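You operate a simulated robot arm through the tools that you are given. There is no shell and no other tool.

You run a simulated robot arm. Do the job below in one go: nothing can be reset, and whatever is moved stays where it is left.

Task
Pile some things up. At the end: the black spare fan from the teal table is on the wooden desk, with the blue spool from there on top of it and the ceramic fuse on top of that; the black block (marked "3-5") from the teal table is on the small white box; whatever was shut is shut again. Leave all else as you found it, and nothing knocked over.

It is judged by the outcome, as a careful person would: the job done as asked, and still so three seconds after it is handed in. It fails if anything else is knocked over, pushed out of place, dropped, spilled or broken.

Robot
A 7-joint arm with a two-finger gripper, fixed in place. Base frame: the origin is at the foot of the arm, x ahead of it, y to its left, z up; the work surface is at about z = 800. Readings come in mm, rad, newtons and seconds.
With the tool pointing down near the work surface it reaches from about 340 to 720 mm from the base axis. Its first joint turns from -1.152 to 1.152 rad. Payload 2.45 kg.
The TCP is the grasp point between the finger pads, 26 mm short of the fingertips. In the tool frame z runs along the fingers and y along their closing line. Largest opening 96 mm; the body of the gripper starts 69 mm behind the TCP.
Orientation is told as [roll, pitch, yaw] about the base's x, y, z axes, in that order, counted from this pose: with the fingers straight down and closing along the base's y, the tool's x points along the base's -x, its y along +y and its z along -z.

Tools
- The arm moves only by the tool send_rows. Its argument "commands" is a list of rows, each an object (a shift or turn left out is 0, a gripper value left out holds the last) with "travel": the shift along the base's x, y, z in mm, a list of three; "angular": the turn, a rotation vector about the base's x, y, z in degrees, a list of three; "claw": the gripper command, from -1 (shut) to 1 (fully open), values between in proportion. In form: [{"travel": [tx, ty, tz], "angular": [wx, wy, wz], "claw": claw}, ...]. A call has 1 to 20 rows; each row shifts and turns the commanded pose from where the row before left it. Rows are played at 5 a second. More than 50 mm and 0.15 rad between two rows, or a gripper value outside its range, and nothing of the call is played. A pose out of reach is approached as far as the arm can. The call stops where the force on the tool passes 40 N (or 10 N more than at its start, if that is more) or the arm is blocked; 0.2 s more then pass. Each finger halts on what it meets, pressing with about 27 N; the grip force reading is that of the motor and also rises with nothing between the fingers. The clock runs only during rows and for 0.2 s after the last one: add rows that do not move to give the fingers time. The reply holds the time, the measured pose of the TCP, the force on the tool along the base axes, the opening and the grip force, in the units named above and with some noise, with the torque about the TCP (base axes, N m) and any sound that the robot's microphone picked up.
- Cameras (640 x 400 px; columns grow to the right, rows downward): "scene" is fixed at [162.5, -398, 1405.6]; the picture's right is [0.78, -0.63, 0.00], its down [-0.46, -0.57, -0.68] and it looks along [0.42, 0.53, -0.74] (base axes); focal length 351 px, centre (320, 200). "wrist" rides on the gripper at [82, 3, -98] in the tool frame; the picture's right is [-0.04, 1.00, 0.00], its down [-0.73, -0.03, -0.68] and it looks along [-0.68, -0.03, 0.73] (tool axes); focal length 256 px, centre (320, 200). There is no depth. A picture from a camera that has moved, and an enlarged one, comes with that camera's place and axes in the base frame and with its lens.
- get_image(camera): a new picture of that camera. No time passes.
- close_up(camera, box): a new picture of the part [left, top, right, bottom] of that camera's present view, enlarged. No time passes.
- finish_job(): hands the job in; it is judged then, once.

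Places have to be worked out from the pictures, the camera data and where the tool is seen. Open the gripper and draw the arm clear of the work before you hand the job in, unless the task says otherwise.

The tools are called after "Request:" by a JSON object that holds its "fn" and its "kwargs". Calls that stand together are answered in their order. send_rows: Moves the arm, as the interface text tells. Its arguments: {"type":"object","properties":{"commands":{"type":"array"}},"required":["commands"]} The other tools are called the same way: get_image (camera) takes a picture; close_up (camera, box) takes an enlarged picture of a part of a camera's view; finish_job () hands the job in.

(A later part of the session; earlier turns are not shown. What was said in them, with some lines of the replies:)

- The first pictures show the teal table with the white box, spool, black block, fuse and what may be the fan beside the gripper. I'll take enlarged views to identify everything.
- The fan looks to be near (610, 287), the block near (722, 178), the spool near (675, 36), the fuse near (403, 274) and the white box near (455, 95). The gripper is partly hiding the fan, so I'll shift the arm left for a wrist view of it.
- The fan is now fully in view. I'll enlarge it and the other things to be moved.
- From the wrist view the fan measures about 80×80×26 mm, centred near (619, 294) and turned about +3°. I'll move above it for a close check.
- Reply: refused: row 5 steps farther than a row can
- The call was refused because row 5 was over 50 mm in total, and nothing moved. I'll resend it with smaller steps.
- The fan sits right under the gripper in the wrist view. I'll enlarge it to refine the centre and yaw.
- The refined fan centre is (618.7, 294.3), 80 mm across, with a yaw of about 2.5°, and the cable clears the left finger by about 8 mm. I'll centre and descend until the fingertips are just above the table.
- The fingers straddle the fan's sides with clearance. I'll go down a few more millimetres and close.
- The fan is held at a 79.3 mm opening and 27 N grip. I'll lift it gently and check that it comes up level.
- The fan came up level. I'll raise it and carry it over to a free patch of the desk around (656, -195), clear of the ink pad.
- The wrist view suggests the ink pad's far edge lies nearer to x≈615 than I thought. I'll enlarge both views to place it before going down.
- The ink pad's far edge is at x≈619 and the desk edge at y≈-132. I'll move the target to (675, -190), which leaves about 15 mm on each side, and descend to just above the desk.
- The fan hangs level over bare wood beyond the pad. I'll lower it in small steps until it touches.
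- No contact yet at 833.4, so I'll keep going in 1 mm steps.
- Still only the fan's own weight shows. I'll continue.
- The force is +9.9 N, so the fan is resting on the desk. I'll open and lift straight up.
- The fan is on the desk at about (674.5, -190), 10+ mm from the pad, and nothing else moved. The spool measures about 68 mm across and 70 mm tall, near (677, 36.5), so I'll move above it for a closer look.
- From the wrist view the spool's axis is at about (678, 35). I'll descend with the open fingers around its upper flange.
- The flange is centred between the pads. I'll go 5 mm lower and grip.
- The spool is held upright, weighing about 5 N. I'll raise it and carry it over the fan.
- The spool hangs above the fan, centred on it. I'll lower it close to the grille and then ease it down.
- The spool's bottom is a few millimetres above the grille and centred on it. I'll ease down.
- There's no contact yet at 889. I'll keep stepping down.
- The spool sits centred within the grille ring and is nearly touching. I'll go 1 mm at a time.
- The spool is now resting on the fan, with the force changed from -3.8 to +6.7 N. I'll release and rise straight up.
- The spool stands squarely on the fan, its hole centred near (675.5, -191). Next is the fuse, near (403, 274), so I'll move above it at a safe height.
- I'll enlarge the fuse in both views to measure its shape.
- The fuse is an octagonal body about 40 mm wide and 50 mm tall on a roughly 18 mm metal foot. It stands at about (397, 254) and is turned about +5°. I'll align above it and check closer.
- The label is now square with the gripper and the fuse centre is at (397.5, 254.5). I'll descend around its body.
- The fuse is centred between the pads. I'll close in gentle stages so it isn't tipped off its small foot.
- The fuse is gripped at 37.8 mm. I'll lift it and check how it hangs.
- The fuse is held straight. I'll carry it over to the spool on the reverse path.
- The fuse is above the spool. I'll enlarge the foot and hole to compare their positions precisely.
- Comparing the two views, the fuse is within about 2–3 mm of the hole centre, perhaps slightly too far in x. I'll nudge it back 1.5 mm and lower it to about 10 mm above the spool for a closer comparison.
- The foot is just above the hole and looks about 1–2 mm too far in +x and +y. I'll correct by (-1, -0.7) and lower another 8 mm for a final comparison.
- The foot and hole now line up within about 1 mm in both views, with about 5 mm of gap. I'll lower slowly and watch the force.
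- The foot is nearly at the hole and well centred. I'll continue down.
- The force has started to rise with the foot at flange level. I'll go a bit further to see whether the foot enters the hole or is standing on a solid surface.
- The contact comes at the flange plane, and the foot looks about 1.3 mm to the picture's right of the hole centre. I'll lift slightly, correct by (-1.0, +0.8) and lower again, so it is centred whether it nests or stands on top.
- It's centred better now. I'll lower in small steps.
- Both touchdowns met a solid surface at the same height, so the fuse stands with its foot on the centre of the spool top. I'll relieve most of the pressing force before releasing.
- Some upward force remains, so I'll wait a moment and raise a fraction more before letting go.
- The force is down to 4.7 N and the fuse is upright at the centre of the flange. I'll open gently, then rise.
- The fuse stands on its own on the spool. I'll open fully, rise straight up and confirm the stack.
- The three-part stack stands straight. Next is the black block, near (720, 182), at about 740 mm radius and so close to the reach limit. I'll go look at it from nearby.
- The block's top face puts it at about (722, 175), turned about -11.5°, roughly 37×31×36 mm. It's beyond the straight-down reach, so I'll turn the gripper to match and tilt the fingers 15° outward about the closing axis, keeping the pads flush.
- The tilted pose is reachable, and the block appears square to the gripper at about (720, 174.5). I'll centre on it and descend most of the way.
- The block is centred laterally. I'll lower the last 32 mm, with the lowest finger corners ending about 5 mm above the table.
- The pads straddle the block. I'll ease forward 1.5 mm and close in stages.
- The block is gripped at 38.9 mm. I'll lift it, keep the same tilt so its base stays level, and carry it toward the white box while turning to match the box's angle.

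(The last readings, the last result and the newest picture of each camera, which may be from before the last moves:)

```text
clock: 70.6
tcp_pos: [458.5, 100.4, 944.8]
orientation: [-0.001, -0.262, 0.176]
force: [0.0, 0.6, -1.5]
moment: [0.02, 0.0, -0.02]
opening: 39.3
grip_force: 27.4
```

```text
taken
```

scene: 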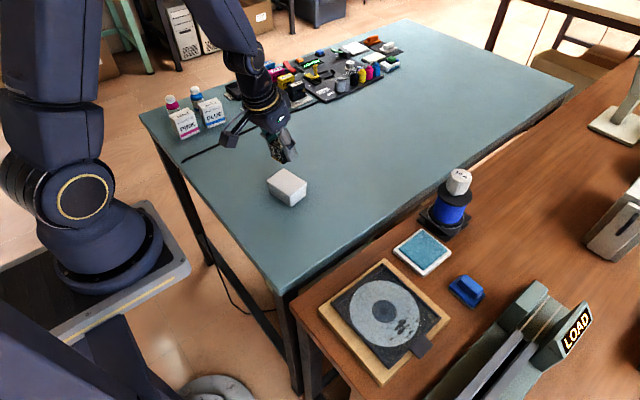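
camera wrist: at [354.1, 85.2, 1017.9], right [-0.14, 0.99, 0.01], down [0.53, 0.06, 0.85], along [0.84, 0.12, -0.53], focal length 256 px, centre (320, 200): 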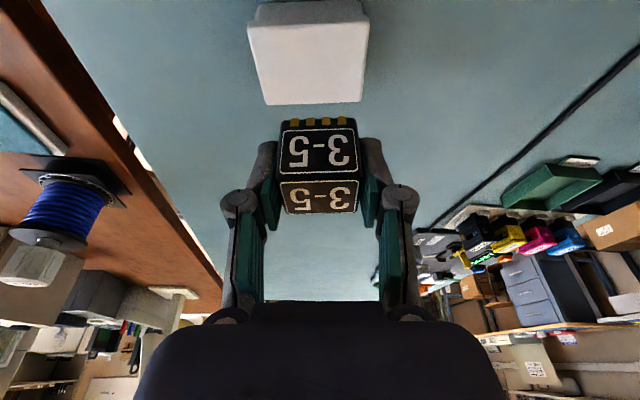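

The block hangs level near the white box. I'll enlarge the wrist view to locate the box's lid exactly.

Request:
{"fn": "close_up", "kwargs": {"camera": "wrist", "box": [230, 0, 390, 110]}}

Request:
{"fn": "close_up", "kwargs": {"camera": "scene", "box": [230, 110, 330, 220]}}

```text
3.64 times, centred on (310, 55) of wrist
camera zoom: at [354.1, 85.2, 1017.9], right [-0.14, 0.99, 0.01], down [0.53, 0.06, 0.85], along [0.84, 0.12, -0.53], focal length 931 px, centre (356, 727)
```

zoom: 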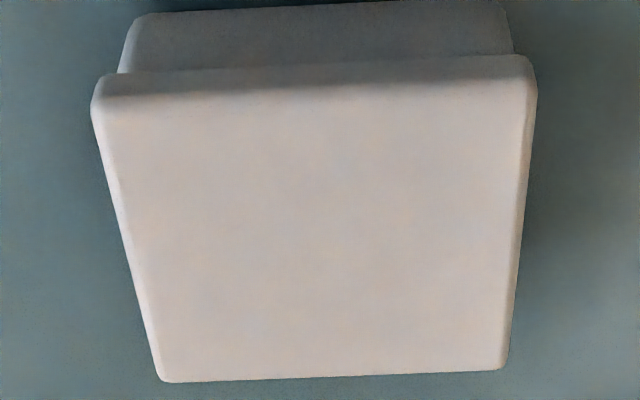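

```text
3.64 times, centred on (280, 165) of scene
camera zoom: at [162.5, -398.0, 1405.6], right [0.78, -0.63, 0.0], down [-0.46, -0.57, -0.68], along [0.42, 0.53, -0.74], focal length 1276 px, centre (466, 327)
```

zoom: 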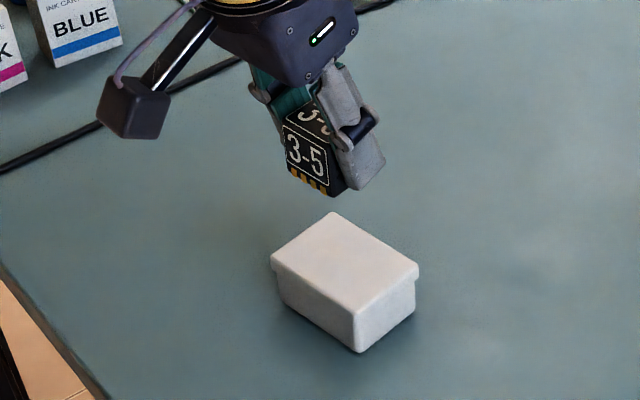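

The lid's top is centred at about (461, 95) and the block is at about (462, 100.5). I'll shift by (-1, -5.5) and lower to just above the lid.

Request:
{"fn": "send_rows", "kwargs": {"commands": [{"travel": [-1, -5.5, -15]}, {"travel": [0, 0, -25]}, {"travel": [0, 0, -20]}, {}, {}]}}

Request:
{"fn": "get_image", "kwargs": {"camera": "wrist"}}

Request:
{"fn": "close_up", "kwargs": {"camera": "scene", "box": [240, 120, 330, 220]}}

```text
clock: 71.8
tcp_pos: [455.1, 92.5, 883.8]
orientation: [0.0, -0.263, 0.175]
force: [0.5, 0.5, -1.5]
moment: [0.05, 0.0, 0.0]
opening: 39.1
grip_force: 27.0
```

```text
taken
camera wrist: at [351.7, 77.7, 957.8], right [-0.14, 0.99, 0.01], down [0.53, 0.06, 0.85], along [0.84, 0.12, -0.53], focal length 256 px, centre (320, 200)
```

wrist: 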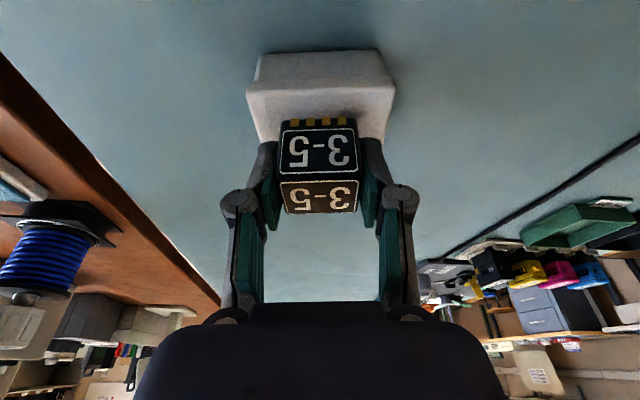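

```text
4.00 times, centred on (285, 170) of scene
camera zoom: at [162.5, -398.0, 1405.6], right [0.78, -0.63, 0.0], down [-0.46, -0.57, -0.68], along [0.42, 0.53, -0.74], focal length 1403 px, centre (460, 320)
```

zoom: 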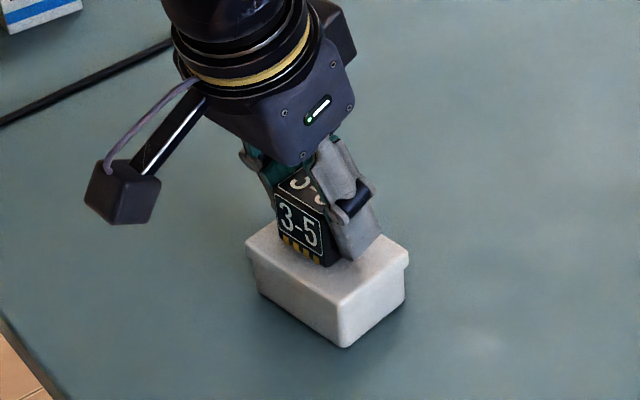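

The block is over the middle of the lid, about 12 mm up. I'll ease it down.

Request:
{"fn": "send_rows", "kwargs": {"commands": [{"travel": [1, 1.5, -4]}, {"travel": [0, 0, -3]}, {"travel": [0, 0, -1.5]}, {}]}}

Request:
{"fn": "send_rows", "kwargs": {"commands": [{"travel": [0, 0, -1]}, {}]}}

Request:
{"fn": "send_rows", "kwargs": {"commands": [{"travel": [0, 0, -1]}, {}]}}

Request:
{"fn": "close_up", "kwargs": {"camera": "scene", "box": [260, 140, 320, 210]}}

```text
clock: 72.8
tcp_pos: [458.4, 93.8, 875.1]
orientation: [0.0, -0.264, 0.176]
force: [-5.7, -0.1, 21.7]
moment: [-0.03, 0.15, 0.01]
opening: 39.0
grip_force: 26.3
```

```text
clock: 73.4
tcp_pos: [458.3, 93.7, 873.8]
orientation: [0.0, -0.265, 0.176]
force: [-2.4, 1.9, 22.2]
moment: [0.09, -0.08, 0.03]
opening: 39.3
grip_force: 28.1
```

```text
clock: 74.0
tcp_pos: [457.4, 93.5, 872.9]
orientation: [0.0, -0.267, 0.177]
force: [2.1, 0.2, 23.0]
moment: [0.08, -0.21, -0.02]
opening: 39.2
grip_force: 27.1
```

```text
5.71 times, centred on (290, 175) of scene
camera zoom: at [162.2, -398.1, 1405.6], right [0.78, -0.63, 0.0], down [-0.46, -0.57, -0.68], along [0.42, 0.53, -0.74], focal length 2005 px, centre (491, 343)
```

zoom: 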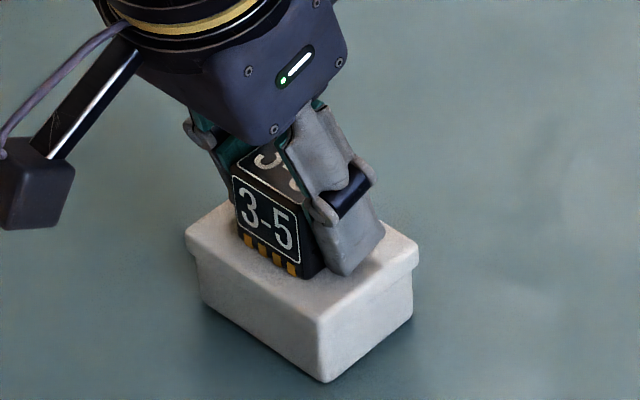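

Contact came at about 875, a little earlier than expected, and the block has seated flat on the lid, sliding slightly in the grip. I'll relieve the pressure before releasing.

Request:
{"fn": "send_rows", "kwargs": {"commands": [{"travel": [0, 0, 0.6]}, {"travel": [0, 0, 0.5]}, {}, {}]}}

```text
clock: 75.0
tcp_pos: [456.4, 93.4, 872.9]
orientation: [0.0, -0.257, 0.175]
force: [-0.1, -0.9, -1.1]
moment: [0.0, 0.0, 0.02]
opening: 39.0
grip_force: 27.6
```

The force is about the block's own weight, so it's barely touching. I'll lower 0.4 mm and open gently.

Request:
{"fn": "send_rows", "kwargs": {"commands": [{"travel": [0, 0, -0.4]}, {}, {"claw": -0.17}, {"claw": -0.1}, {"claw": 0.0}, {"claw": 0.2}, {}, {}]}}

Request:
{"fn": "close_up", "kwargs": {"camera": "scene", "box": [260, 140, 320, 210]}}

Request:
{"fn": "get_image", "kwargs": {"camera": "wrist"}}

```text
clock: 76.8
tcp_pos: [457.0, 92.9, 873.7]
orientation: [0.001, -0.262, 0.176]
force: [-0.7, -1.1, 0.3]
moment: [0.01, 0.01, -0.01]
opening: 57.6
grip_force: 0.0
```

```text
5.71 times, centred on (290, 175) of scene
camera zoom: at [162.5, -398.0, 1405.6], right [0.78, -0.63, 0.0], down [-0.46, -0.57, -0.68], along [0.42, 0.53, -0.74], focal length 2005 px, centre (491, 343)
```

zoom: 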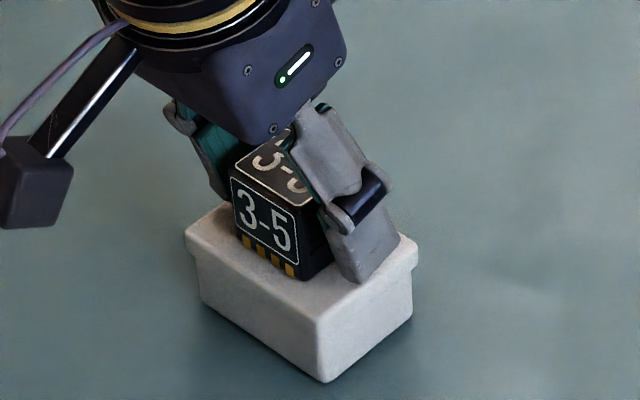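

```text
taken
camera wrist: at [353.1, 77.7, 947.2], right [-0.14, 0.99, 0.01], down [0.53, 0.06, 0.85], along [0.84, 0.12, -0.53], focal length 256 px, centre (320, 200)
```

wrist: 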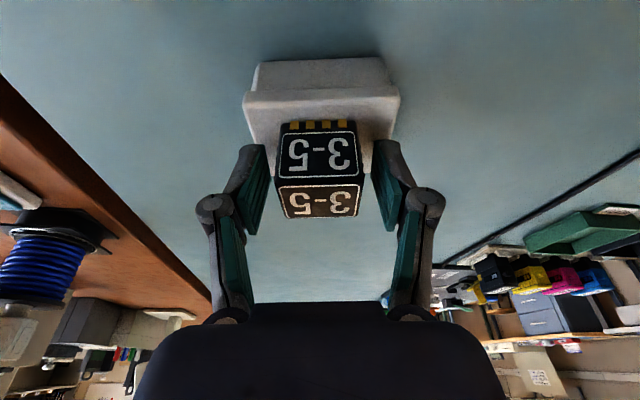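

The block stands freely on the lid. I'll open fully, rise straight up, undo the tilt and yaw, and go back near the starting pose.

Request:
{"fn": "send_rows", "kwargs": {"commands": [{"claw": 1}, {}, {"travel": [0, 0, 15]}, {"travel": [0, 0, 35]}, {"travel": [0, 0, 45]}, {"travel": [0, 0, 45]}, {"travel": [0, 0, 20], "angular": [-0.9, 4.9, 0]}, {"angular": [-0.9, 4.9, 0]}, {"angular": [-0.9, 4.9, 0]}, {"angular": [0, 0, -5]}, {"angular": [0, 0, -5]}, {"travel": [-25, 30, 0]}, {"travel": [-10, 40, 0]}, {"travel": [0, 40, 0]}, {"travel": [0, 40, 0]}, {}]}}

Request:
{"fn": "get_image", "kwargs": {"camera": "scene"}}

Request:
{"fn": "close_up", "kwargs": {"camera": "scene", "box": [240, 120, 340, 220]}}

Request:
{"fn": "close_up", "kwargs": {"camera": "scene", "box": [310, 150, 510, 300]}}

Request:
{"fn": "get_image", "kwargs": {"camera": "wrist"}}

```text
clock: 80.2
tcp_pos: [423.5, 242.9, 1035.3]
orientation: [-0.002, -0.002, 0.003]
force: [0.8, 0.9, 0.1]
moment: [-0.02, 0.04, 0.01]
opening: 96.1
grip_force: 0.0
```

```text
taken
```

scene: 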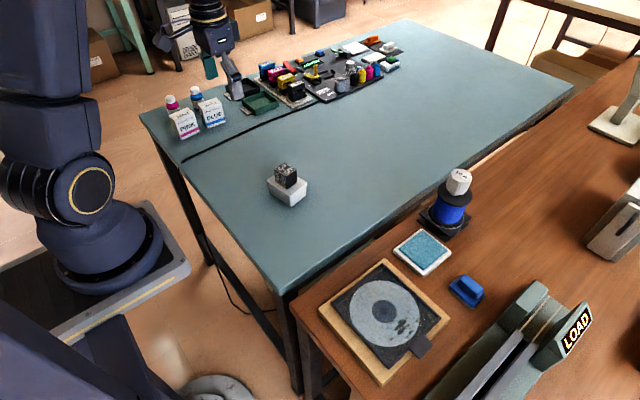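

```text
4.00 times, centred on (290, 170) of scene
camera zoom: at [162.5, -398.0, 1405.6], right [0.78, -0.63, 0.0], down [-0.46, -0.57, -0.68], along [0.42, 0.53, -0.74], focal length 1403 px, centre (440, 320)
```

zoom: 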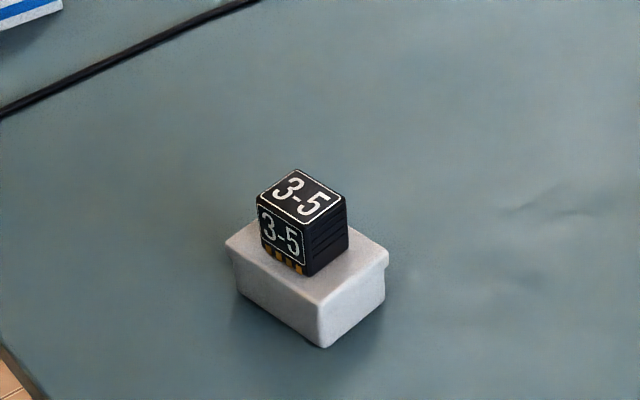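

```text
2.67 times, centred on (410, 225) of scene
camera zoom: at [162.5, -398.0, 1405.6], right [0.78, -0.63, 0.0], down [-0.46, -0.57, -0.68], along [0.42, 0.53, -0.74], focal length 936 px, centre (80, 133)
```

zoom: 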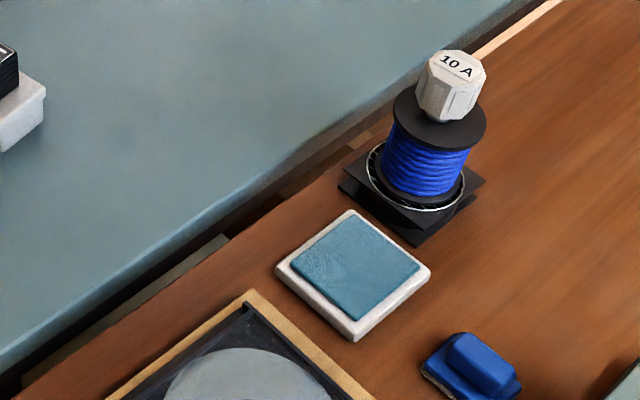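

```text
taken
camera wrist: at [340.4, 246.4, 1133.2], right [0.04, 1.0, 0.0], down [0.73, -0.03, 0.68], along [0.68, -0.03, -0.73], focal length 256 px, centre (320, 200)
```

wrist: 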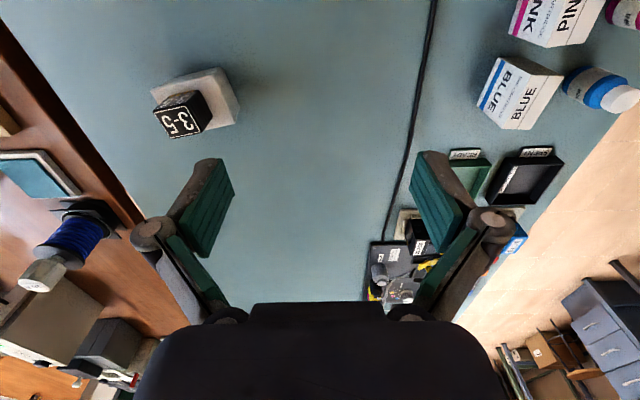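

The fan, spool and fuse stand stacked on the desk, and the block sits flat on the closed white box, which hasn't moved. Nothing else has shifted, and the gripper is open and clear, so I'm handing the job in.

Request:
{"fn": "finish_job", "kwargs": {}}

```text
The job is handed in.
```

The job is done and handed in. In the last pictures, both piles were standing straight:

- **On the wooden desk:** the black fan sits just beyond the ink pad, about 15 mm from it. The blue spool is on the fan, and the ceramic fuse stands on the centre of the spool. The fuse's foot rests on top of the spool; it didn't drop into the hole.
- **On the small white box:** the black "3-5" block sits flat on the lid. I pressed it down about 2 mm harder than I meant to while placing it, but the box didn't move.
- **Everything else:** I didn't open anything, and the white box is still shut. I saw nothing knocked over or moved out of place. The gripper is open and clear of the work.
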